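You operate a simulated robot arm through the tools that you are given. There is no shell and no other tool.

You run a simulated robot arm. Do the job below in one go: nothing can be reset, and whatever is moved stays where it is left.

JOB
Put things in order on the top of the front wall-side table. At the end: the purple sponge from the top of the front wall-side table stands where the cream table sign (marked "TABLE L") stood; the grey piece of clay from the top of the front wall-side table stands on top of the wooden block (marked "HOUSE"); the cream table sign from the top of the front wall-side table stands on top of the green soap; the clear cup (marked "3") from the top of the front wall-side table is on the blue flat carton (marked "OIL"); whatever was shut is shut again. Leave all else as you found it, and nothing knocked over. Set down upright: clear cup.
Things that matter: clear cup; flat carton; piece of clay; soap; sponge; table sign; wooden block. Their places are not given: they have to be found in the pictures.

Only the result counts: the job must be done as asked and must still hold three seconds after the hand-in. Knocking over, shifting, dropping, spilling or breaking anything else fails it.

ROBOT AND FRAMES
A 6-joint arm with a two-finger gripper, fixed in place. Base frame: the origin is at the foot of the arm, x ahead of it, y to its left, z up; the work surface is at about z = 0. Units: m, degrees, N and s.
With the tool pointing down near the work surface it reaches from about 0.24 to 0.62 m from the base axis. Its first joint turns from -66.0 to 66.0 degrees. Payload 1.37 kg.
The TCP is the grasp point between the finger pads, 0.022 m short of the fingertips. In the tool frame z runs along the fingers and y along their closing line. The gripper opens to 0.092 m. The gripper's body begins 0.065 m behind the TCP.
Orientation is that of the tool frame in the base frame, as a unit quaternion [x, y, z, w]. With the fingers straight down and closing along the base's y, the tool's x points along the base's -x, its y along +y and its z along -z.

CONTROLS
- The arm moves only by the tool drive_tool. Its argument "rows" is a list of rows, each a list of 3 entries, a list of its own where there are three numbers: the turn, a rotation vector about the tool's x, y, z in degrees, then the shift along the tool's x, y, z in m, then the opening in per cent of the stroke, from 0 (shut) to 100 (fully open). In form: [[[rx, ry, rz], [x, y, z], grip], ...]. A call has 1 to 20 rows; each row is the pose to reach, as a shift and turn from the pose commanded when the call began, along the tool's axes at that moment. Each row takes 0.2 s and may step no farther than 0.05 m and 8.6 degrees from the row before; otherwise, or with a gripper value out of range, the whole call is refused. Where a pose cannot be reached the arm comes as near as it can. A force on the tool above 40 N (or 10 N above the force at the start of the call, whichever is more), or a blocked arm, ends the call early, and 0.2 s more pass. Each finger halts on what it meets, pressing with about 26 N; the grip force reading is that of the motor and also rises with nothing between the fingers. The clock runs only during rows and for 0.2 s after the last one: add rows that repeat a pose to give the fingers time. It gives the time, the measured TCP pose, the force on the tool (base axes), the opening and the grip force at its end, in the units of the frame above (readings bear some noise), with the torque about the TCP (base axes, N m) and any sound that the robot's microphone picked up.
- Cameras (640 x 400 px; columns grow to the right, rows downward): "scene" is fixed at [0.0405, -0.4374, 0.5845]; the picture's right is [0.72, -0.70, 0.00], its down [-0.40, -0.41, -0.82] and it looks along [0.57, 0.59, -0.57] (base axes); focal length 335 px, centre (320, 200). "wrist" rides on the gripper at [0.071, 0.019, -0.102] in the tool frame; the picture's right is [-0.26, 0.96, 0.00], its down [-0.75, -0.20, -0.63] and it looks along [-0.60, -0.16, 0.78] (tool axes); focal length 280 px, centre (320, 200).
- get_image(camera): a new picture of that camera. It takes no simulated time.
- point_at(camera, pixels): for up to 12 pixels [column, row] of the newest picture of that camera ("zoom" is the newest enlarged one), the place [x, y, z] in the base frame of the surface seen there, good to about 0.003 m. It takes no simulated time.
- zoom(camera, box): a new picture of the part [left, top, right, bottom] of that camera's present view, enlarged. It takes no simulated time.
- sign_off(): hands the job in; it is judged then, once.

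Open the gripper and draw the arm clear of the work before you hand the job in, unless the task says otherwise.

The tools are called after "Emit:" as name(argument=value, ...) on one line, values as JSON. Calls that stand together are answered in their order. drive_tool: Moves the arm, as the interface text tells. Its arguments: {"type":"object","properties":{"rows":{"type":"array","items":{"type":"array"}}},"required":["rows"]} The other tools are called the same way: get_image (camera) takes a picture; point_at (camera, pixels) gives the place of the surface under pixels of a picture; zoom (camera, box) takes an enlarged picture of a part of a camera's view; sign_off () hands the job in.

At the start:

```text
time: 0.0
ee_pos: [0.4337, 0.2457, 0.286]
tcp_rot: [0.001, 1.0, 0.0, 0.0]
ft_force: [0.0, -0.5, -0.2]
ft_torque: [0.02, -0.01, 0.0]
grip_width: 0.0923
finger_force: 0.1
```

scene: 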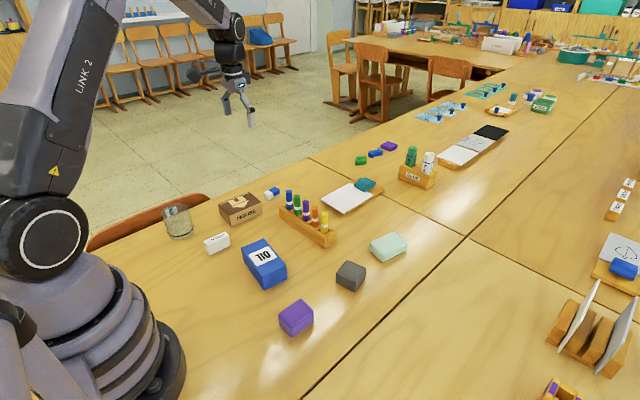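
wrist: 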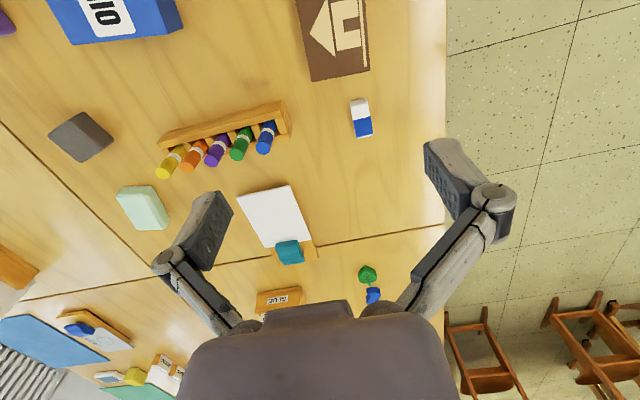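

The scene picture shows the cup near (177,221), sign near (217,243), house block (240,207), OIL carton (264,264), purple sponge (296,317), grey clay (351,276) and green soap (388,246). I zoom in to see details.

Emit:
zoom(camera="scene", box=[140, 170, 300, 270])

Emit:
get_image(camera="wrist")

Emit:
get_image(camera="scene")

```text
4.00 times, centred on (220, 220) of scene
```

zoom: 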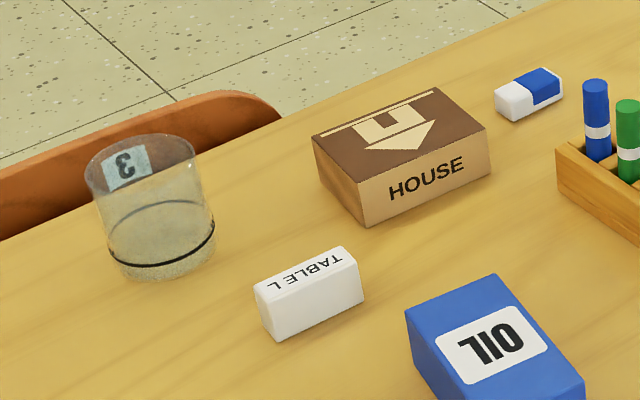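

```text
taken
```

wrist: 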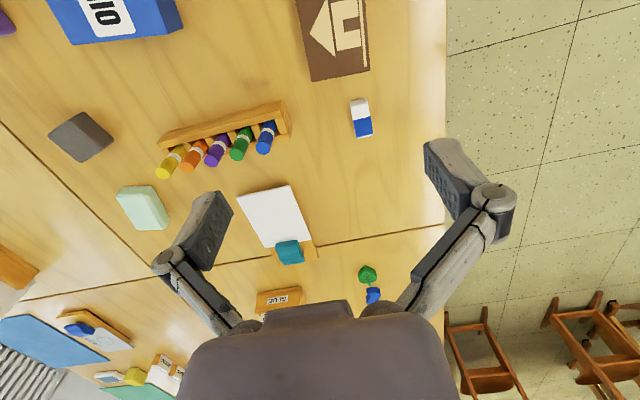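

```text
taken
```

scene: 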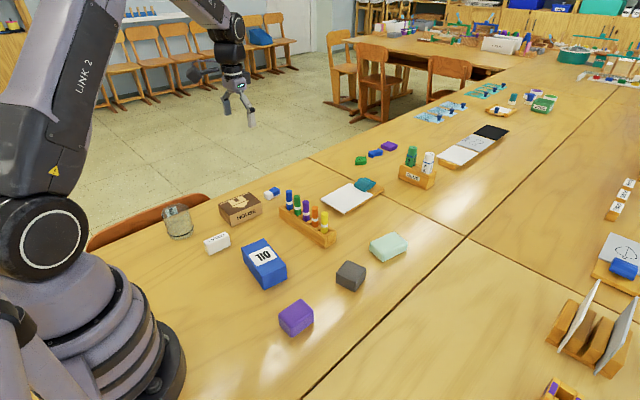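

Now I query the surface places for the sign, block, cup in the zoomed picture (sign corners at about (256,287),(341,248),(358,263),(270,308)).

Emit:
point_at(camera="zoom", pixels=[[258, 289], [340, 250], [354, 263], [272, 305], [305, 277], [279, 336], [362, 294], [318, 140], [434, 92], [486, 124], [366, 170], [400, 130]])

Emit:
point_at(camera="scene", pixels=[[243, 247], [264, 239], [284, 262], [264, 274], [264, 255], [267, 288], [287, 277], [280, 317], [299, 301], [312, 316], [293, 328], [296, 313]])

Emit:
point_at(camera="scene", pixels=[[337, 273], [346, 262], [365, 268], [357, 281], [351, 271], [370, 243], [392, 235], [405, 241], [383, 252], [388, 243], [386, 262], [407, 250]])

Emit:
zoom(camera="scene", box=[230, 230, 430, 355])

```text
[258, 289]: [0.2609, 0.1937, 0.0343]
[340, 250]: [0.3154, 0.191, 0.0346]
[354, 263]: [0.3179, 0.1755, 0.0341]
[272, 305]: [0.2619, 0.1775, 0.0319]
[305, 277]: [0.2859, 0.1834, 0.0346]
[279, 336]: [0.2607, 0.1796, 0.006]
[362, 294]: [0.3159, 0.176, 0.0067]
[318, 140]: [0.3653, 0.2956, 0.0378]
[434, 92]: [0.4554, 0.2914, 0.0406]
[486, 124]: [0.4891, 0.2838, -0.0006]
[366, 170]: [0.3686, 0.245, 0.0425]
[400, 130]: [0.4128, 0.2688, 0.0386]
```

```text
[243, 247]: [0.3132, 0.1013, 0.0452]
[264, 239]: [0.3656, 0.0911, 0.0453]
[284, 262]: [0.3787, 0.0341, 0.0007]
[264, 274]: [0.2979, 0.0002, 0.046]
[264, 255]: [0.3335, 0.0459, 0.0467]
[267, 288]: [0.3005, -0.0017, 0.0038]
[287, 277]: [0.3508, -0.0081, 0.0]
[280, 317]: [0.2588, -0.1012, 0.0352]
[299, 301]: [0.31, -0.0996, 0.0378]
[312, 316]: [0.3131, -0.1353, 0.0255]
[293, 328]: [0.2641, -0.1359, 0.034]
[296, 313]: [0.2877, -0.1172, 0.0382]
```

```text
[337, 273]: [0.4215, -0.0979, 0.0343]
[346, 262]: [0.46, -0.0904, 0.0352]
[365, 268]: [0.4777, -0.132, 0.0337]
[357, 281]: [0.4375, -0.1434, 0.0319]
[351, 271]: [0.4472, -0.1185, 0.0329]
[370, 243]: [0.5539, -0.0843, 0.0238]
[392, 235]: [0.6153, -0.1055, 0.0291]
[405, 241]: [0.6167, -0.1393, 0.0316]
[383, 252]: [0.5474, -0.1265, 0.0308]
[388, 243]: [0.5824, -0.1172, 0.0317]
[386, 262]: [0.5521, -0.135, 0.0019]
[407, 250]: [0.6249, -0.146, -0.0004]
```

```text
3.20 times, centred on (330, 292) of scene
```

zoom: 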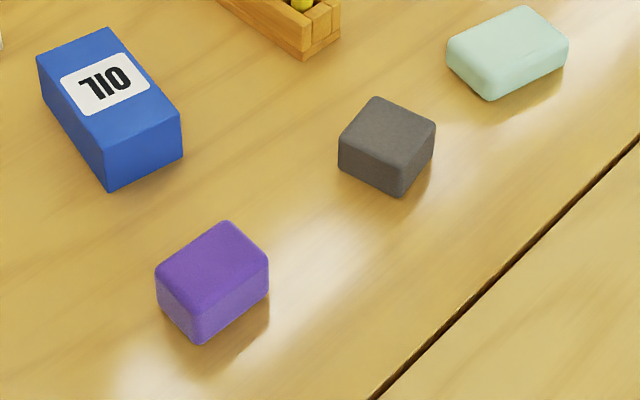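

The soap, clay, sponge, carton and sign are located. Next I zoom in on the clear cup at (177,221) and the sign to get their geometry.

Emit:
zoom(camera="scene", box=[145, 190, 225, 240])

```text
8.00 times, centred on (185, 215) of scene
```

zoom: 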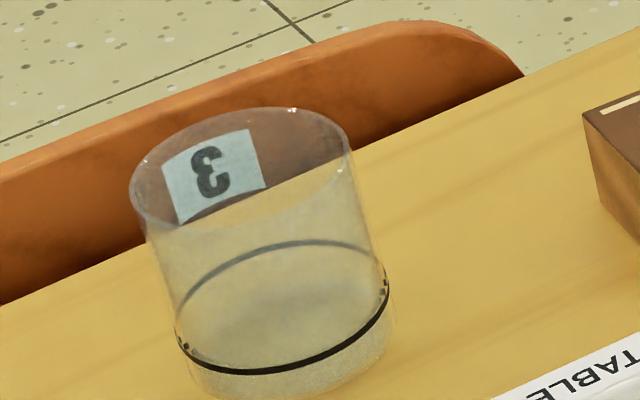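

The cup appears empty with a black ring near its base; I query points on its rim, band, label and base.

Emit:
point_at(camera="zoom", pixels=[[133, 192], [348, 150], [240, 109], [240, 228], [250, 370], [183, 345], [385, 290], [300, 300], [200, 180], [270, 398], [380, 345], [260, 290]])

```text
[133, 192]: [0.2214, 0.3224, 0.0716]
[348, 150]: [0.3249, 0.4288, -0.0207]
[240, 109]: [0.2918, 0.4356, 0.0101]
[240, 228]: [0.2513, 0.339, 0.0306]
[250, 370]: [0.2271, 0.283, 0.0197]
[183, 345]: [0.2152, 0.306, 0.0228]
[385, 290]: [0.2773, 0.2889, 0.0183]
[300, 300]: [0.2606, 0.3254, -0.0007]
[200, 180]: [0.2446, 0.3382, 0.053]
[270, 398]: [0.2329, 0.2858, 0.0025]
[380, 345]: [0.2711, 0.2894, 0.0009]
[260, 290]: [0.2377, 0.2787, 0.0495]
```

The cup centre is about (0.247, 0.307) with a radius near 0.033, and the sign centre about (0.288, 0.185). I move above the sign, keeping clear, and look with the wrist camera.

Emit:
drive_tool(rows=[[[0, 0, 0], [0.029, -0.0122, 0.0172], 100], [[0, 0, 0], [0.058, -0.0244, 0.0344], 100], [[0, 0, 0], [0.087, -0.0366, 0.0516], 100], [[0, 0, 0], [0.116, -0.0488, 0.0688], 100], [[0, 0, 0], [0.145, -0.061, 0.086], 100], [[0, 0, 0], [0.145, -0.061, 0.086], 100], [[0, 0, 0], [0.145, -0.061, 0.086], 100]])

Emit:
get_image(camera="wrist")

Emit:
get_image(camera="scene")

```text
time: 1.6
ee_pos: [0.289, 0.1838, 0.1989]
tcp_rot: [0.0, 1.0, 0.0, -0.001]
ft_force: [-0.1, 0.3, -0.1]
ft_torque: [0.02, -0.03, 0.0]
grip_width: 0.0919
finger_force: 0.1
```

```text
taken
```

wrist: 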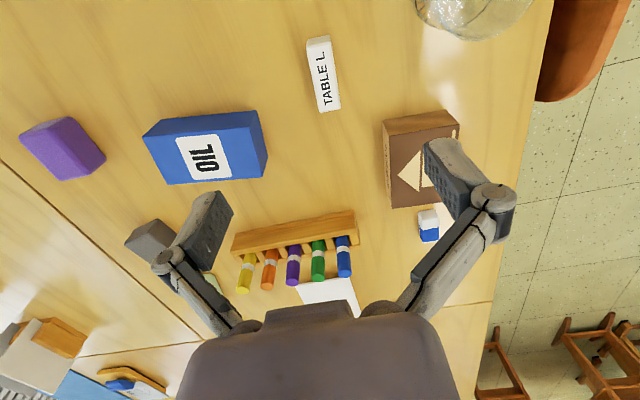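

```text
taken
```

scene: 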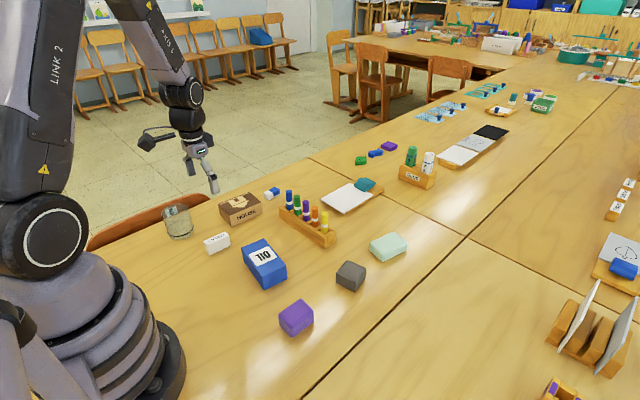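

The wrist picture shows the sign top with corners near (307,42),(329,37),(340,105),(319,110). I query those along with the block, the carton and the sponge.

Emit:
point_at(camera="wrist", pixels=[[313, 44], [329, 39], [338, 104], [321, 108], [325, 75], [390, 147], [455, 128], [462, 198], [393, 205], [146, 136], [258, 112], [266, 160]])

Emit:
point_at(camera="wrist", pixels=[[172, 183], [205, 155], [30, 130], [72, 118], [104, 157], [63, 178], [62, 150], [308, 60], [415, 10], [440, 35], [480, 38], [525, 10]])

Emit:
zoom(camera="wrist", box=[240, 0, 560, 200])

```text
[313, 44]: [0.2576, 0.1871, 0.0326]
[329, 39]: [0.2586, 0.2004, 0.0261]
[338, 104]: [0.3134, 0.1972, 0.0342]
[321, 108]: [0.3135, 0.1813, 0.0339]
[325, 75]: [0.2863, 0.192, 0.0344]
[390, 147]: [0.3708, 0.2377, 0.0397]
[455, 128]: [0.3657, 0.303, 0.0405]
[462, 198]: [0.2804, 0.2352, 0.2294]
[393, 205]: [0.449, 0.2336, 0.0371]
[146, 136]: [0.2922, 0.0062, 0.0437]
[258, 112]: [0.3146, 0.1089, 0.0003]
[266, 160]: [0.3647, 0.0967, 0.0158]
```

```text
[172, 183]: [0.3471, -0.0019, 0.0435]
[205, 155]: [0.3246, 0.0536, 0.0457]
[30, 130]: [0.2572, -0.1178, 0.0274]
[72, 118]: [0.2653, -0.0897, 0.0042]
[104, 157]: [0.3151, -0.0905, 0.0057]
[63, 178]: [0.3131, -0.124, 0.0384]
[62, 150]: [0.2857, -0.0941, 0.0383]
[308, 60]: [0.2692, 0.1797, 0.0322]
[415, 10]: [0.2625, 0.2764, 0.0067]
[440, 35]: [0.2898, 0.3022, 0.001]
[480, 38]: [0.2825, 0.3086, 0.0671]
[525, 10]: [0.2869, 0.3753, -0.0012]
```

```text
2.00 times, centred on (400, 100) of wrist
```

zoom: 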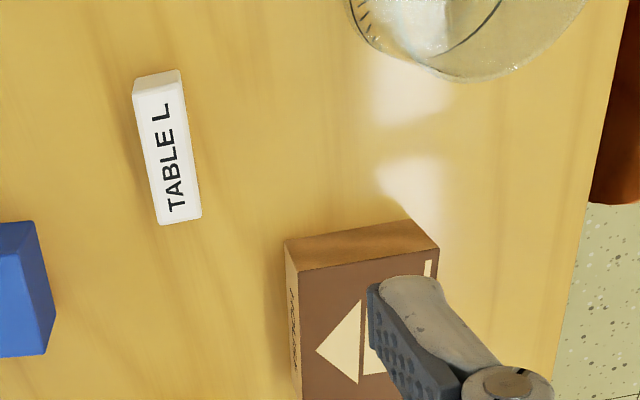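

The two cameras differ by a few mm, so I sample more points on the sign in the enlarged wrist picture to pin down its centre (left edge col ~137-160, right edge col ~180-200).

Emit:
point_at(camera="zoom", pixels=[[140, 110], [186, 108], [145, 140], [190, 138], [150, 170], [194, 168], [156, 205], [198, 203], [160, 222], [200, 215], [137, 93], [182, 86]])

Emit:
point_at(camera="zoom", pixels=[[165, 110], [168, 130], [170, 150], [173, 170], [176, 190], [180, 210], [308, 270], [430, 252], [320, 390], [350, 260], [310, 330], [400, 265]])

```text
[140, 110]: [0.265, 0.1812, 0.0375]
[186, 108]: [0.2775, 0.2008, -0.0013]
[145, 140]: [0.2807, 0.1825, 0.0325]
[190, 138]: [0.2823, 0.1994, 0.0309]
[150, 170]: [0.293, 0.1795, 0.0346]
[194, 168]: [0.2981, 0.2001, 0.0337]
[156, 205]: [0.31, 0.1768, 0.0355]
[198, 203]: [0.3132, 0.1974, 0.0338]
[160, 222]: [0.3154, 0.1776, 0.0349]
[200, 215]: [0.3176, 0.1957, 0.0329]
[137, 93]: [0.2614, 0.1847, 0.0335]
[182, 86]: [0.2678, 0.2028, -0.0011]
```

```text
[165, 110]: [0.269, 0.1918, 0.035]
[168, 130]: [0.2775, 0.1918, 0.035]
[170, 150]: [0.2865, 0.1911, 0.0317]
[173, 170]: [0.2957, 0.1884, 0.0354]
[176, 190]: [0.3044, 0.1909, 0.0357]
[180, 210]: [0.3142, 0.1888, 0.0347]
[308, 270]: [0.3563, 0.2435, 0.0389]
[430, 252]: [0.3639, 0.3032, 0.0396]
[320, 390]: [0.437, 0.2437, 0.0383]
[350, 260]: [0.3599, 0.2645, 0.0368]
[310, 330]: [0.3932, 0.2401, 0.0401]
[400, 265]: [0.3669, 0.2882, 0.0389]
```

The sign centre averages to about (0.288, 0.187), yaw about -4°, top at 0.034. I turn 4° and descend to z≈0.08 to check the alignment.

Emit:
drive_tool(rows=[[[0, 0, 2], [0.001, 0.002, 0.03], 100], [[0, 0, 4], [0.001, 0.0025, 0.06], 100], [[0, 0, 4], [0.001, 0.0025, 0.09], 100], [[0, 0, 4], [0.001, 0.0025, 0.12], 100], [[0, 0, 4], [0.001, 0.0025, 0.12], 100]])

Emit:
get_image(camera="wrist")

Emit:
get_image(camera="scene")

```text
time: 2.8
ee_pos: [0.2891, 0.1878, 0.0783]
tcp_rot: [0.034, 0.999, 0.0, 0.0]
ft_force: [-0.1, 0.1, -0.5]
ft_torque: [0.0, 0.02, -0.01]
grip_width: 0.0922
finger_force: 0.1
```

```text
taken
```

wrist: 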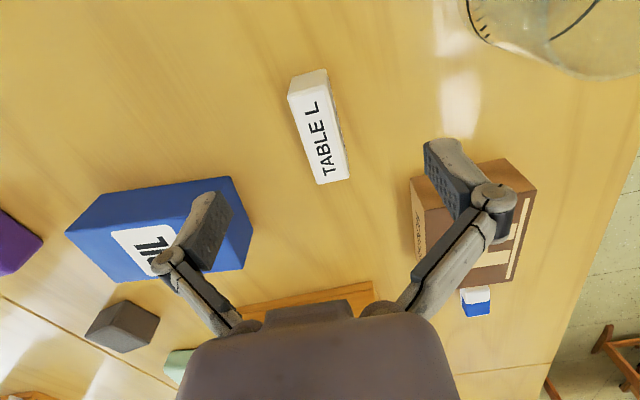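

```text
taken
```

scene: 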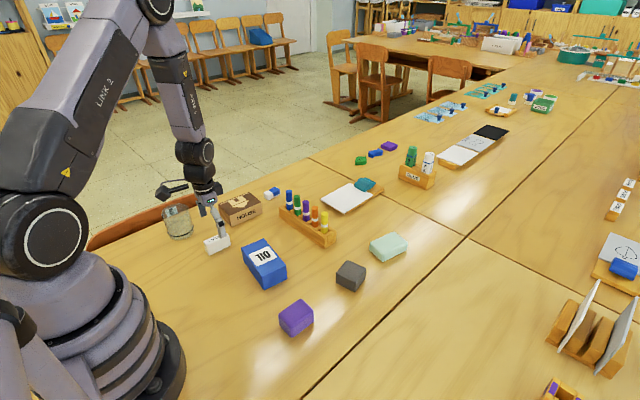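

Now the sign is closer, with top corners about (290,95),(327,85),(350,178),(318,184); I query the place again.

Emit:
point_at(camera="wrist", pixels=[[292, 96], [326, 88], [300, 125], [335, 117], [309, 155], [342, 148], [317, 181], [348, 175], [310, 105], [318, 135], [326, 160], [332, 176]])

Emit:
zoom(camera="scene", box=[160, 180, 288, 260])

```text
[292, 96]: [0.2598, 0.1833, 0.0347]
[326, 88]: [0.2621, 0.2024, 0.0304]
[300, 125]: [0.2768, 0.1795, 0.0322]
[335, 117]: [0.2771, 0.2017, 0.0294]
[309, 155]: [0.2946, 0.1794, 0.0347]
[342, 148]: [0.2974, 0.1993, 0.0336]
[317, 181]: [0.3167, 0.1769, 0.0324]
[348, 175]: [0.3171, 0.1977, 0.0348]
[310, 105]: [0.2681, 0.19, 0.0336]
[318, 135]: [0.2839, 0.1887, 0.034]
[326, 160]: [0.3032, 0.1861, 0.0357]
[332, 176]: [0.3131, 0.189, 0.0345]
```

```text
5.00 times, centred on (224, 220) of scene
```

zoom: 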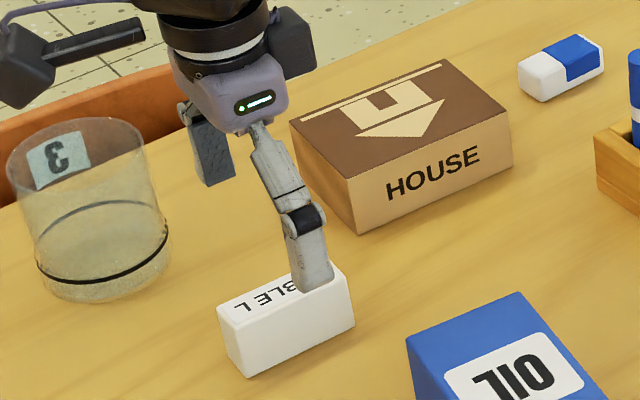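

The sign sits at about (0.288, 0.189) between the fingers. I descend to TCP z≈0.028 and close.

Emit:
drive_tool(rows=[[[0, 0, 0], [0, 0.001, 0.02], 100], [[0, 0, 0], [0, 0.001, 0.04], 100], [[0, 0, 0], [0, 0.001, 0.05], 100], [[0, 0, 0], [0, 0.001, 0.05], 60], [[0, 0, 0], [0, 0.001, 0.05], 30], [[0, 0, 0], [0, 0.001, 0.05], 5], [[0, 0, 0], [0, 0.001, 0.05], 5], [[0, 0, 0], [0, 0.001, 0.05], 5], [[0, 0, 0], [0, 0.001, 0.05], 5]])

Emit:
get_image(camera="wrist")

```text
time: 4.8
ee_pos: [0.2893, 0.1892, 0.028]
tcp_rot: [0.035, 0.999, 0.0, 0.0]
ft_force: [-0.8, 0.5, -0.8]
ft_torque: [0.02, 0.01, 0.0]
grip_width: 0.0206
finger_force: 26.1
```

```text
taken
```

wrist: 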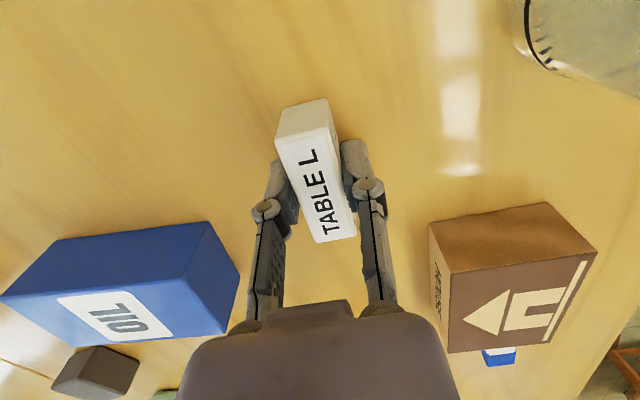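

The sign is gripped (width 0.0206). I lift it to z≈0.20 and check that it is held.

Emit:
drive_tool(rows=[[[0, 0, 0], [0, 0, -0.01], 5], [[0, 0, 0], [0, 0, -0.035], 5], [[0, 0, 0], [0, 0, -0.07], 5], [[0, 0, 0], [0, 0, -0.105], 5], [[0, 0, 0], [0, 0, -0.14], 5], [[0, 0, 0], [0, 0, -0.172], 5], [[0, 0, 0], [0, 0, -0.172], 5]])

Emit:
get_image(camera="wrist")

Emit:
zoom(camera="scene", box=[348, 220, 428, 270])

```text
time: 6.4
ee_pos: [0.2881, 0.1881, 0.2022]
tcp_rot: [0.035, 0.999, 0.0, 0.0]
ft_force: [-0.6, -0.6, -0.4]
ft_torque: [-0.01, -0.04, 0.0]
grip_width: 0.0208
finger_force: 25.6
```

```text
taken
```

wrist: 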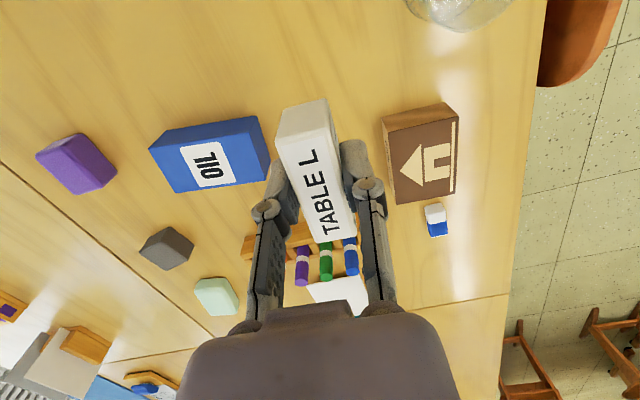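

```text
8.00 times, centred on (388, 245) of scene
```

zoom: 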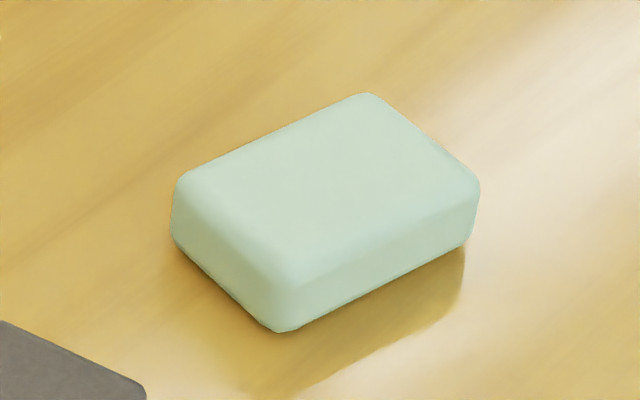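

The sign is held. I query the soap's top corners in the enlarged picture ((188,182),(365,98),(468,180),(285,278)).

Emit:
point_at(camera="zoom", pixels=[[188, 182], [365, 100], [468, 178], [290, 275], [330, 180], [270, 190], [400, 170], [330, 230], [280, 140], [280, 328], [470, 240], [175, 240]])

```text
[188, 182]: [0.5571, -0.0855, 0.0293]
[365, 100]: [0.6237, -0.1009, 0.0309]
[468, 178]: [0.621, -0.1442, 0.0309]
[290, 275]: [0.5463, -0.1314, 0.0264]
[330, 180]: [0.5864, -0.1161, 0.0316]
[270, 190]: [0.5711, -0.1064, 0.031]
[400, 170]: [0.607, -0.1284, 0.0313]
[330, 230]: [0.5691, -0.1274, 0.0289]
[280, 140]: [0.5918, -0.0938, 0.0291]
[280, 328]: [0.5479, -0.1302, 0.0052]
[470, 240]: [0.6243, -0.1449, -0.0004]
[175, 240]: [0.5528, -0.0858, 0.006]
```

The soap centre is about (0.586, -0.1155), yaw about -11°, top at 0.031. I carry the sign above it at z≈0.20, turning 7° more.

Emit:
drive_tool(rows=[[[0, 0, 0.6], [-0.0265, -0.0235, 0], 5], [[0, 0, 1.2], [-0.0529, -0.0471, 0], 5], [[0, 0, 1.8], [-0.0794, -0.0706, 0], 5], [[0, 0, 2.3], [-0.1058, -0.0941, 0], 5], [[0, 0, 2.9], [-0.1323, -0.1177, 0], 5], [[0, 0, 3.5], [-0.1587, -0.1412, 0], 5], [[0, 0, 4.1], [-0.1852, -0.1647, 0], 5], [[0, 0, 4.7], [-0.2116, -0.1883, 0], 5], [[0, 0, 5.3], [-0.2381, -0.2118, 0], 5], [[0, 0, 5.8], [-0.2645, -0.2353, 0.01], 5], [[0, 0, 6.4], [-0.291, -0.2589, 0.02], 5], [[0, 0, 7], [-0.3174, -0.2824, 0.04], 5], [[0, 0, 7], [-0.3174, -0.2824, 0.06], 5], [[0, 0, 7], [-0.3174, -0.2824, 0.06], 5]])

Emit:
get_image(camera="wrist")

Emit:
get_image(camera="scene")

```text
time: 9.4
ee_pos: [0.5835, -0.1159, 0.1419]
tcp_rot: [0.096, 0.995, 0.0, 0.0]
ft_force: [0.3, 0.4, -0.5]
ft_torque: [-0.02, 0.01, 0.0]
grip_width: 0.0206
finger_force: 25.6
```

```text
taken
```

wrist: 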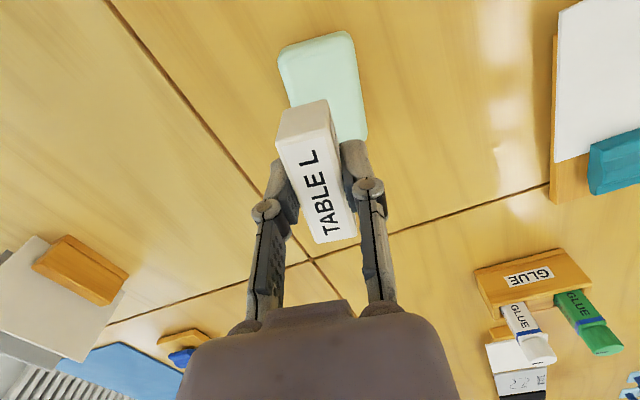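

```text
taken
```

scene: 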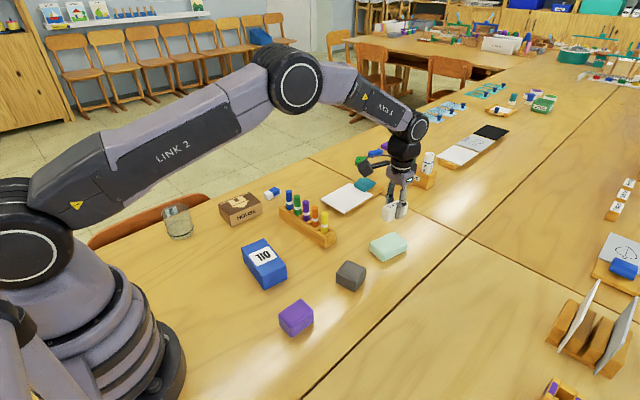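

Soap is visible at (280-365, 35-140) in the wrist view; I query its top corners to fine-tune.

Emit:
point_at(camera="wrist", pixels=[[283, 55], [345, 38], [362, 130], [292, 95], [320, 70], [340, 100], [290, 70], [350, 70], [357, 110], [325, 90], [316, 46], [350, 137]])

```text
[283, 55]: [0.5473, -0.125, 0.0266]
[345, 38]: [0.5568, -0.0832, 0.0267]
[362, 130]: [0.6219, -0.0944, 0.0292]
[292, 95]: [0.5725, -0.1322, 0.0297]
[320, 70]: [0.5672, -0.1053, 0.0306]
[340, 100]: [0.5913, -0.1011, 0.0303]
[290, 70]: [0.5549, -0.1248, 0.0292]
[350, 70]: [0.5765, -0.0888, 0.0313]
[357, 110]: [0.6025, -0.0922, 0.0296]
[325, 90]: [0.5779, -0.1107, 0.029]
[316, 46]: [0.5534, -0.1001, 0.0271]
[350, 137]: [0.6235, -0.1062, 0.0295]
```

Soap centre refined to about (0.586, -0.113). I nudge +y by 2.5 mm and descend to TCP z≈0.062.

Emit:
drive_tool(rows=[[[0, 0, 0], [-0.0005, 0.0026, 0.025], 5], [[0, 0, 0], [-0.0005, 0.0026, 0.05], 5], [[0, 0, 0], [-0.0005, 0.0026, 0.068], 5], [[0, 0, 0], [-0.0005, 0.0026, 0.078], 5], [[0, 0, 0], [-0.0005, 0.0026, 0.08], 5], [[0, 0, 0], [-0.0005, 0.0026, 0.08], 5]])

Emit:
zoom(camera="scene", box=[348, 190, 444, 270])

```text
time: 10.8
ee_pos: [0.5855, -0.1126, 0.06]
tcp_rot: [0.096, 0.995, 0.0, 0.0]
ft_force: [0.7, -1.2, -0.1]
ft_torque: [0.02, -0.01, -0.02]
grip_width: 0.0206
finger_force: 25.1
```

```text
5.00 times, centred on (396, 230) of scene
```

zoom: 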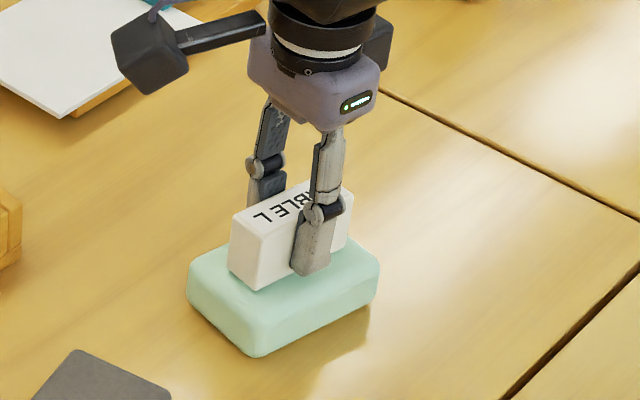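

The sign is just above the soap with no contact force yet. I step down a couple of millimetres and read the force.

Emit:
drive_tool(rows=[[[0, 0, 0], [0, 0, 0.001], 5], [[0, 0, 0], [0, 0, 0.002], 5], [[0, 0, 0], [0, 0, 0.002], 5]])

```text
time: 11.6
ee_pos: [0.5868, -0.1133, 0.0591]
tcp_rot: [0.096, 0.995, 0.0, 0.0]
ft_force: [0.2, -0.3, 0.3]
ft_torque: [0.01, -0.02, 0.01]
grip_width: 0.0207
finger_force: 25.9
```

Still no clear contact force; one more small step down.

Emit:
drive_tool(rows=[[[0, 0, 0], [0, 0, 0.001], 5], [[0, 0, 0], [0, 0, 0.001], 5]])

Emit:
zoom(camera="scene", box=[364, 210, 428, 250])

```text
time: 12.2
ee_pos: [0.587, -0.114, 0.0584]
tcp_rot: [0.095, 0.995, 0.0, 0.0]
ft_force: [-1.7, 0.3, 6.8]
ft_torque: [0.01, 0.09, 0.01]
grip_width: 0.0208
finger_force: 25.8
```

```text
10.00 times, centred on (396, 230) of scene
```

zoom: 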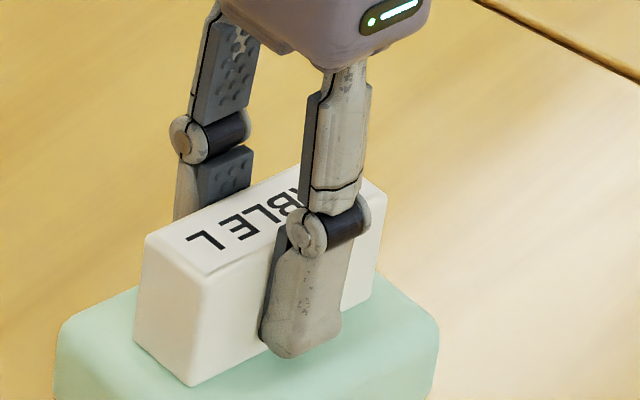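

Contact is made (6.8 N). I open the fingers and then rise straight up.

Emit:
drive_tool(rows=[[[0, 0, 0], [0, 0, 0], 30], [[0, 0, 0], [0, 0, 0], 50], [[0, 0, 0], [0, 0, 0], 70], [[0, 0, 0], [0, 0, 0], 70], [[0, 0, 0], [0, 0, 0], 70], [[0, 0, 0], [0, 0, -0.015], 70], [[0, 0, 0], [0, 0, -0.045], 70], [[0, 0, 0], [0, 0, -0.085], 70], [[0, 0, 0], [0, 0, -0.125], 70], [[0, 0, 0], [0, 0, -0.14], 70]])

Emit:
get_image(camera="wrist")

Emit:
zoom(camera="scene", box=[348, 200, 444, 270])

```text
time: 14.4
ee_pos: [0.5853, -0.1118, 0.1973]
tcp_rot: [0.095, 0.995, 0.001, 0.0]
ft_force: [-0.2, -0.9, 0.7]
ft_torque: [0.0, 0.02, 0.04]
grip_width: 0.0644
finger_force: 0.0
```

```text
taken
```

wrist: 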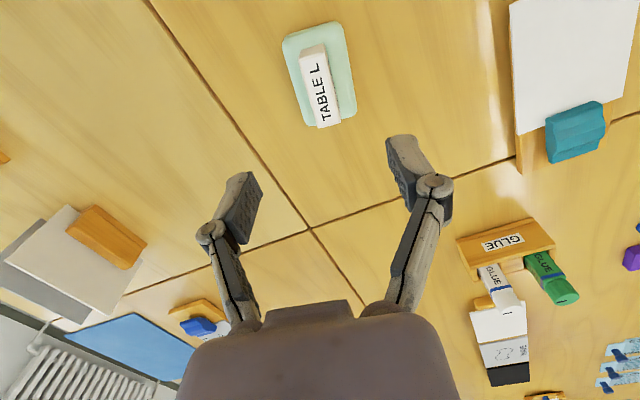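

```text
5.71 times, centred on (396, 235) of scene
```

zoom: 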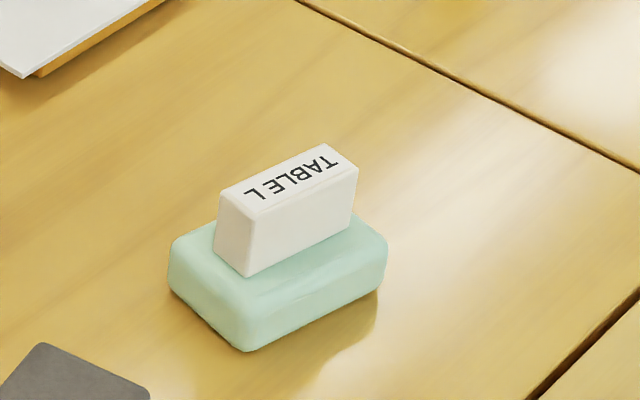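

The sign stands on the soap. Next I look closely at the grey clay and the purple sponge.

Emit:
zoom(camera="scene", box=[319, 251, 383, 299])

```text
8.33 times, centred on (351, 275) of scene
```

zoom: 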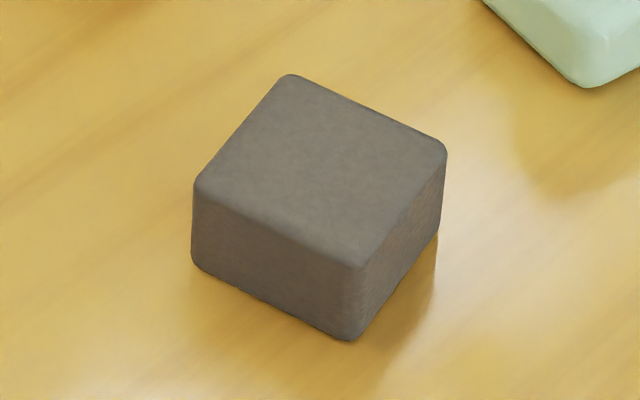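

I query the clay's top corners ((200,185),(290,80),(440,150),(360,262)) and bottom corners.

Emit:
point_at(camera="zoom", pixels=[[202, 185], [290, 80], [440, 150], [360, 258], [320, 170], [245, 135], [280, 222], [365, 115], [400, 205], [196, 255], [352, 335], [438, 225]])

Emit:
zoom(camera="scene", box=[264, 291, 328, 339])

```text
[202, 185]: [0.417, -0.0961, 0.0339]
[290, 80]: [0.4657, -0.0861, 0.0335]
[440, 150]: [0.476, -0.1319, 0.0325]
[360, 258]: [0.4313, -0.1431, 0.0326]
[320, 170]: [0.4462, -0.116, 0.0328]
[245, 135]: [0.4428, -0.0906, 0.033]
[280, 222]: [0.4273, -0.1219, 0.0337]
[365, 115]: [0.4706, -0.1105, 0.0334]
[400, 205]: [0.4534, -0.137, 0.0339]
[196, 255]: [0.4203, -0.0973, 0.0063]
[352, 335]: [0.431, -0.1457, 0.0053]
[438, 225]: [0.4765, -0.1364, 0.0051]
```

```text
8.33 times, centred on (296, 315) of scene
```

zoom: 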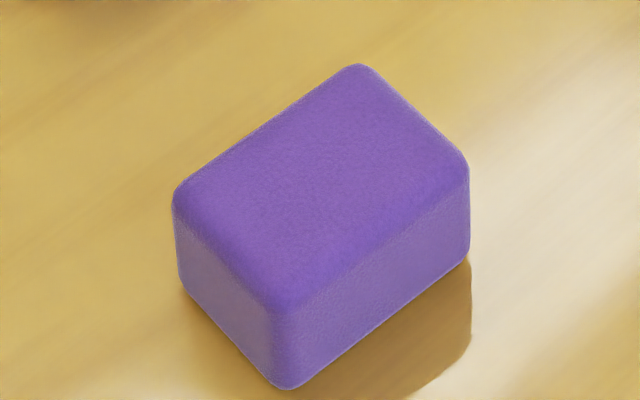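

Clay centre is about (0.447, -0.114), yaw about +13.5°, 0.05 m square and 0.033 high. Now I query the sponge's corners in this newest zoom.

Emit:
point_at(camera="zoom", pixels=[[180, 195], [355, 70], [462, 165], [285, 308], [320, 190], [260, 135], [230, 250], [415, 115], [375, 240], [182, 280], [285, 385], [468, 250]])

```text
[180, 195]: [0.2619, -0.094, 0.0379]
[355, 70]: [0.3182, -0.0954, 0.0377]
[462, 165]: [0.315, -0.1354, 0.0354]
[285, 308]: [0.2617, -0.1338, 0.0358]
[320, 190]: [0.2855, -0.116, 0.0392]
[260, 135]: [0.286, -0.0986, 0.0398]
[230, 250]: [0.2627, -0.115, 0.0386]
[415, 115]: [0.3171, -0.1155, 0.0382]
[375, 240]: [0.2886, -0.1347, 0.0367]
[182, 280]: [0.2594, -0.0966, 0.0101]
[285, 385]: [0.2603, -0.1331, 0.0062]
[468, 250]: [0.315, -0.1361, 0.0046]
```

Sponge centre is about (0.289, -0.115), yaw ~0, 0.056 x 0.041 x 0.038. Now I move above the clay, turn the tool to yaw +13.5°, open fully and descend to z≈0.10 for a check.

Emit:
drive_tool(rows=[[[0, 0, -4.9], [0.0272, -0.0055, 0], 100], [[0, 0, -9.8], [0.0543, -0.011, 0], 100], [[0, 0, -14.7], [0.0815, -0.0166, 0], 100], [[0, 0, -19.6], [0.1086, -0.0221, 0], 100], [[0, 0, -24.5], [0.1358, -0.0276, 0], 100], [[0, 0, -24.5], [0.1358, -0.0276, 0.03], 100], [[0, 0, -24.5], [0.1358, -0.0276, 0.065], 100], [[0, 0, -24.5], [0.1358, -0.0276, 0.1], 100], [[0, 0, -24.5], [0.1358, -0.0276, 0.1], 100]])

Emit:
get_image(camera="wrist")

```text
time: 16.4
ee_pos: [0.4487, -0.1147, 0.0984]
tcp_rot: [-0.118, 0.993, 0.0, 0.0]
ft_force: [-0.3, -0.1, -0.1]
ft_torque: [-0.01, -0.01, 0.0]
grip_width: 0.0921
finger_force: 0.0
```

```text
taken
```

wrist: 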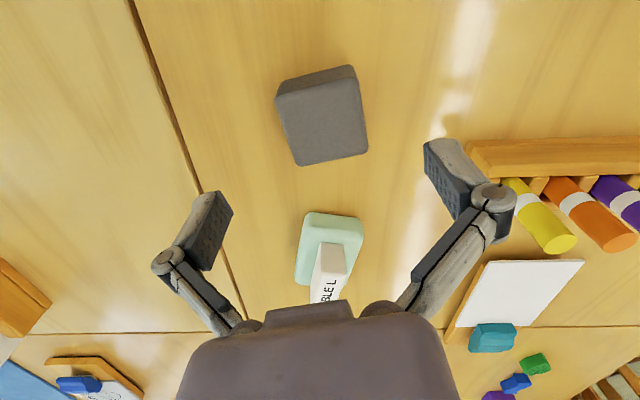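

The clay lies at (275-368, 65-165) in the wrist view, roughly aligned with the fingers. I query its top corners.

Emit:
point_at(camera="wrist", pixels=[[278, 98], [356, 80], [367, 152], [298, 163], [320, 122], [290, 130], [362, 115], [317, 90], [332, 158]])

```text
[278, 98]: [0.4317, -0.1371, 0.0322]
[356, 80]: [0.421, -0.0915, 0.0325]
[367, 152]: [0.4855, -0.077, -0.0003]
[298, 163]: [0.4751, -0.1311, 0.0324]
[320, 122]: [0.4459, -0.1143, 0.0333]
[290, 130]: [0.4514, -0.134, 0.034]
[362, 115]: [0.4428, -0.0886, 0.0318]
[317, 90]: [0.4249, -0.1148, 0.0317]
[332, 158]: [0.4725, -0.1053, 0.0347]
```

Clay centre confirmed near (0.448, -0.113), yaw ~11.5°. I descend to z≈0.027 and close on it.

Emit:
drive_tool(rows=[[[0, 0, 2], [0, 0.001, 0.03], 100], [[0, 0, 2], [0, 0.001, 0.06], 100], [[0, 0, 2], [0, 0.001, 0.0715], 100], [[0, 0, 2], [0, 0.001, 0.0715], 100], [[0, 0, 2], [0, 0.001, 0.0715], 70], [[0, 0, 2], [0, 0.001, 0.0715], 45], [[0, 0, 2], [0, 0.001, 0.0715], 30], [[0, 0, 2], [0, 0.001, 0.0715], 30], [[0, 0, 2], [0, 0.001, 0.0715], 30]])

Emit:
get_image(camera="wrist")

```text
time: 18.4
ee_pos: [0.4478, -0.1136, 0.0273]
tcp_rot: [-0.1, 0.995, 0.0, 0.0]
ft_force: [-0.2, 0.1, 1.3]
ft_torque: [0.01, 0.04, 0.03]
grip_width: 0.0515
finger_force: 26.1
```

```text
taken
```

wrist: 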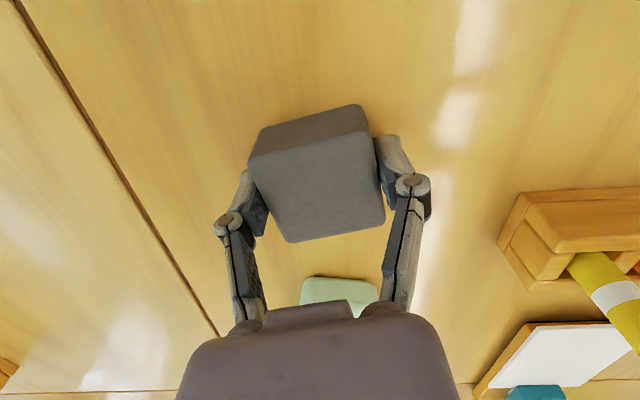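

The clay is gripped (width 0.0515). I lift it to z≈0.20 and zoom in on the wooden block for precise corners.

Emit:
drive_tool(rows=[[[0, 0, 0], [0, 0, -0.01], 30], [[0, 0, 0], [0, 0, -0.035], 30], [[0, 0, 0], [0, 0, -0.07], 30], [[0, 0, 0], [0, 0, -0.105], 30], [[0, 0, 0], [0, 0, -0.14], 30], [[0, 0, 0], [0, 0, -0.173], 30], [[0, 0, 0], [0, 0, -0.173], 30]])

Emit:
zoom(camera="scene", box=[200, 180, 280, 230])

Emit:
get_image(camera="wrist")

```text
time: 20.0
ee_pos: [0.446, -0.1133, 0.2011]
tcp_rot: [-0.1, 0.995, 0.001, 0.0]
ft_force: [-0.7, -0.6, -1.5]
ft_torque: [0.01, -0.05, -0.01]
grip_width: 0.0518
finger_force: 26.1
```

```text
8.00 times, centred on (240, 205) of scene
```

zoom: 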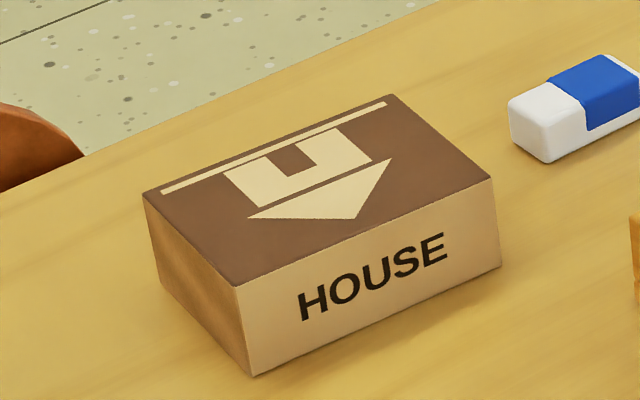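

```text
taken
```

wrist: 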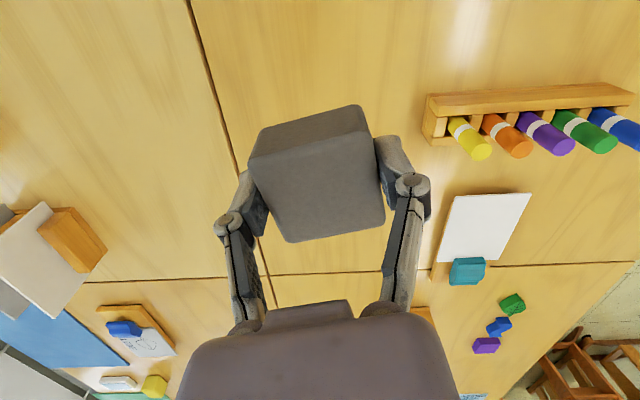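

I query the block's top corners in the enlarged scene picture ((147,195),(388,98),(488,178),(237,282)) and the pen tops for clearance.

Emit:
point_at(camera="zoom", pixels=[[150, 196], [386, 100], [484, 178], [240, 280], [318, 188], [195, 235], [435, 138], [270, 145], [360, 225], [253, 370], [498, 262], [545, 100]])

Emit:
point_at(camera="scene", pixels=[[289, 192], [297, 197], [306, 203], [315, 209], [324, 214], [283, 210], [333, 240], [301, 230]])

```text
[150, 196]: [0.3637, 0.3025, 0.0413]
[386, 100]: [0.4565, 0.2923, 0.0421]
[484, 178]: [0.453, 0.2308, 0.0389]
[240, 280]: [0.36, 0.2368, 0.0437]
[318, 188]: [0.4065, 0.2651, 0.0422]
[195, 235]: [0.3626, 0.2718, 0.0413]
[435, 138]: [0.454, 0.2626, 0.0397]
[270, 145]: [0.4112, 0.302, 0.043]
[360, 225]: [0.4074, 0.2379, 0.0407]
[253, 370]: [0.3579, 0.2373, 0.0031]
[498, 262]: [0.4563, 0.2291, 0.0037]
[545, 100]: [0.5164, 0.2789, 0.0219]
```

```text
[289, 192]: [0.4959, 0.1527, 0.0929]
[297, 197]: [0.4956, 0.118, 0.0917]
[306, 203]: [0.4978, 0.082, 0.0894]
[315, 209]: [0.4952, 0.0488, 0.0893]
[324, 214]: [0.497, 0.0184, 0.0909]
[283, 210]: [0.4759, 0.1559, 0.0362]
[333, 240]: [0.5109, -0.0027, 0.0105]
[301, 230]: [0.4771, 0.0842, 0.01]
```

The block's top centre is about (0.408, 0.266), yaw about -5°, top at 0.041; pen tops are at 0.092. I carry the clay over at z≈0.20 and lower to z≈0.11.

Emit:
drive_tool(rows=[[[0, 0, 1.45], [-0.0034, 0.0345, 0], 30], [[0, 0, 2.9], [-0.0068, 0.069, 0], 30], [[0, 0, 4.4], [-0.0103, 0.1035, 0], 30], [[0, 0, 5.8], [-0.0137, 0.138, 0], 30], [[0, 0, 7.3], [-0.0171, 0.1725, 0], 30], [[0, 0, 8.7], [-0.0205, 0.2069, 0], 30], [[0, 0, 10.2], [-0.0239, 0.2414, 0], 30], [[0, 0, 11.6], [-0.0273, 0.2759, 0], 30], [[0, 0, 13.1], [-0.0308, 0.3104, 0], 30], [[0, 0, 14.5], [-0.0342, 0.3449, 0], 30], [[0, 0, 16], [-0.0376, 0.3794, 0], 30], [[0, 0, 16], [-0.0376, 0.3794, 0], 30], [[0, 0, 16], [-0.0376, 0.3794, 0.03], 30], [[0, 0, 16], [-0.0376, 0.3794, 0.06], 30], [[0, 0, 16], [-0.0376, 0.3794, 0.09], 30], [[0, 0, 16], [-0.0376, 0.3794, 0.09], 30]])

Emit:
get_image(camera="wrist")

Emit:
zoom(camera="scene", box=[180, 160, 308, 240])

```text
time: 23.4
ee_pos: [0.4088, 0.2656, 0.1086]
tcp_rot: [0.039, 0.999, -0.001, 0.0]
ft_force: [-0.5, 1.0, -1.9]
ft_torque: [0.01, 0.02, 0.01]
grip_width: 0.0516
finger_force: 26.0
```

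```text
taken
```

wrist: 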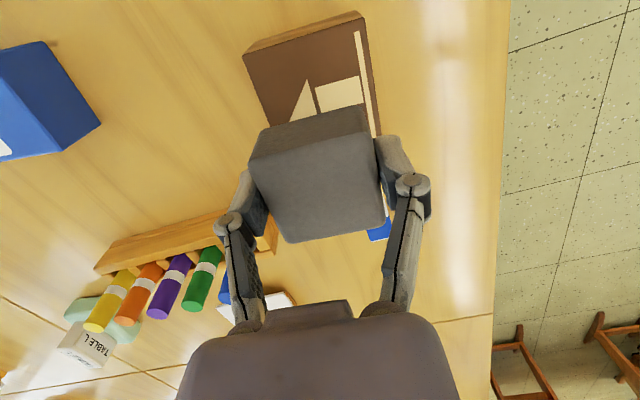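

```text
5.00 times, centred on (244, 200) of scene
```

zoom: 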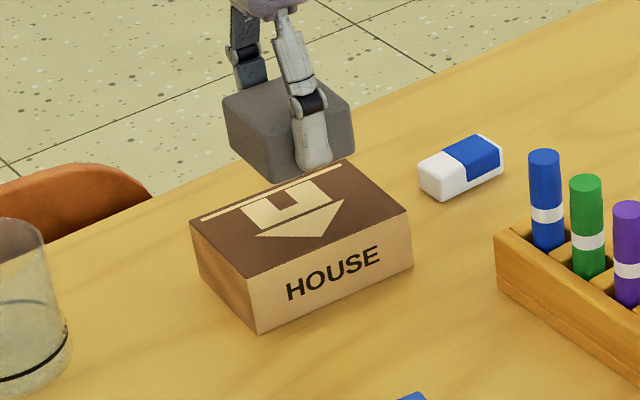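

The clay hangs above the block. I verify the block's edges from the wrist view ((245,57),(358,18),(380,130)).

Emit:
point_at(camera="wrist", pixels=[[246, 58], [357, 20], [376, 100], [255, 95], [300, 60], [368, 60], [250, 75], [330, 40]])

```text
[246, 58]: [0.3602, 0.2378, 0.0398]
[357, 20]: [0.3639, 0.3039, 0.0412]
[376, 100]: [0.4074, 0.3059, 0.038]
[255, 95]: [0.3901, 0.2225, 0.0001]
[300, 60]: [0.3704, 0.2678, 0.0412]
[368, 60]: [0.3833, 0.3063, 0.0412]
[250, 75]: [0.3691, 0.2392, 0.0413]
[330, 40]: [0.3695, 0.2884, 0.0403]
```

Aligned with the block. I descend to just above contact.

Emit:
drive_tool(rows=[[[0, 0, 0], [0, 0, 0.02], 30], [[0, 0, 0], [0, 0, 0.033], 30], [[0, 0, 0], [0, 0, 0.038], 30], [[0, 0, 0], [0, 0, 0.038], 30]])

Emit:
zoom(camera="scene", box=[200, 170, 280, 230])

```text
time: 24.4
ee_pos: [0.4087, 0.2665, 0.0711]
tcp_rot: [0.039, 0.999, 0.0, 0.0]
ft_force: [0.1, -0.2, -1.1]
ft_torque: [0.02, 0.0, 0.02]
grip_width: 0.0517
finger_force: 26.0
```

```text
6.67 times, centred on (240, 200) of scene
```

zoom: 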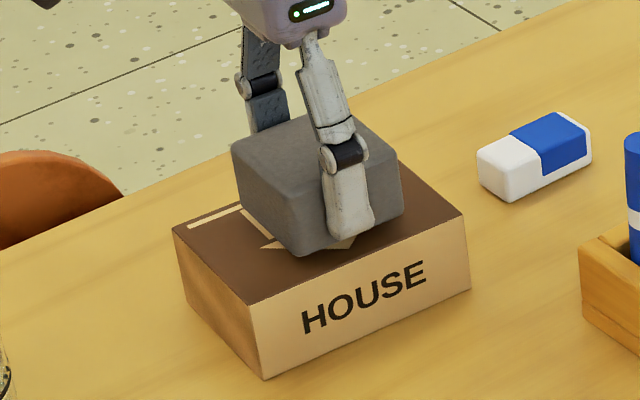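

Just above the block, no contact yet; I lower in 1 mm steps.

Emit:
drive_tool(rows=[[[0, 0, 0], [0, 0, 0.001], 30], [[0, 0, 0], [0, 0, 0.002], 30], [[0, 0, 0], [0, 0, 0.002], 30]])

```text
time: 25.2
ee_pos: [0.4095, 0.2668, 0.0695]
tcp_rot: [0.039, 0.999, 0.001, 0.001]
ft_force: [0.0, 0.4, -2.2]
ft_torque: [0.02, 0.04, -0.01]
grip_width: 0.0515
finger_force: 26.1
```

No contact force yet (only the clay's weight), so another millimetre or two.

Emit:
drive_tool(rows=[[[0, 0, 0], [0, 0, 0.001], 30], [[0, 0, 0], [0, 0, 0.0015], 30], [[0, 0, 0], [0, 0, 0.0015], 30]])

```text
time: 26.0
ee_pos: [0.4088, 0.2659, 0.0688]
tcp_rot: [0.039, 0.999, 0.0, 0.0]
ft_force: [-0.2, 0.0, -1.3]
ft_torque: [-0.02, -0.03, -0.03]
grip_width: 0.0515
finger_force: 25.7
```

Still hanging free; stepping down another 1.5 mm.

Emit:
drive_tool(rows=[[[0, 0, 0], [0, 0, 0.001], 30], [[0, 0, 0], [0, 0, 0.001], 30]])

```text
time: 26.6
ee_pos: [0.4086, 0.2664, 0.0673]
tcp_rot: [0.039, 0.999, 0.0, 0.001]
ft_force: [0.0, 0.7, -2.5]
ft_torque: [-0.04, 0.03, -0.01]
grip_width: 0.0513
finger_force: 26.0
```

Emit:
zoom(camera="scene", box=[212, 180, 268, 215])

Emit:
drive_tool(rows=[[[0, 0, 0], [0, 0, 0.001], 30], [[0, 0, 0], [0, 0, 0.001], 30]])

```text
11.43 times, centred on (240, 198) of scene
```

zoom: 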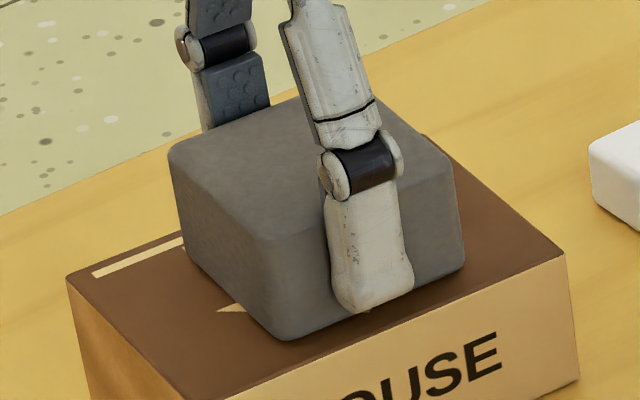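

```text
time: 27.2
ee_pos: [0.4097, 0.2667, 0.0674]
tcp_rot: [0.038, 0.999, 0.0, 0.0]
ft_force: [-4.3, -2.1, 12.8]
ft_torque: [-0.09, 0.16, -0.01]
grip_width: 0.0513
finger_force: 26.1
```

Contact reached (12.8 N). I ease back 0.5 mm, open the fingers, and rise.

Emit:
drive_tool(rows=[[[0, 0, 0], [0, 0, -0.0005], 30], [[0, 0, 0], [0, 0, -0.0005], 60], [[0, 0, 0], [0, 0, -0.0005], 85], [[0, 0, 0], [0, 0, -0.0005], 85], [[0, 0, 0], [0, 0, -0.0005], 85], [[0, 0, 0], [0, 0, -0.015], 85], [[0, 0, 0], [0, 0, -0.045], 85], [[0, 0, 0], [0, 0, -0.085], 85], [[0, 0, 0], [0, 0, -0.125], 85], [[0, 0, 0], [0, 0, -0.134], 85]])

Emit:
get_image(camera="wrist")

Emit:
get_image(camera="scene")

```text
time: 29.4
ee_pos: [0.4074, 0.2664, 0.202]
tcp_rot: [0.039, 0.999, 0.0, 0.0]
ft_force: [-1.2, -0.3, 0.2]
ft_torque: [0.01, 0.0, -0.01]
grip_width: 0.0782
finger_force: 0.0
```

```text
taken
```

wrist: 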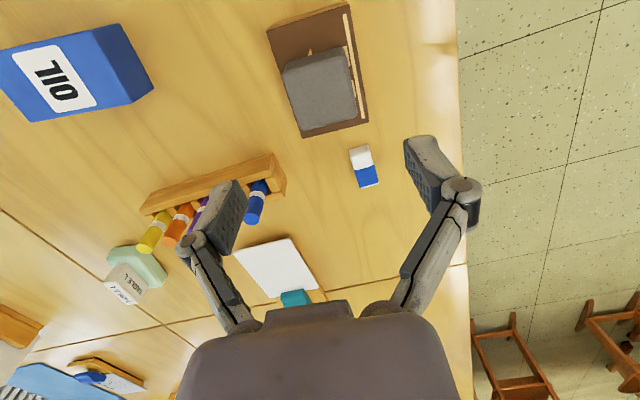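

```text
taken
```

scene: 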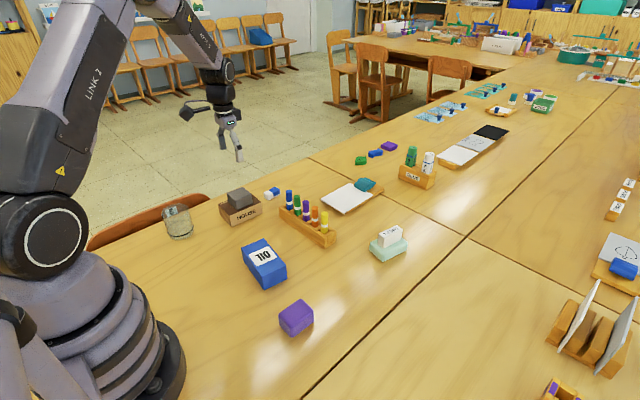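

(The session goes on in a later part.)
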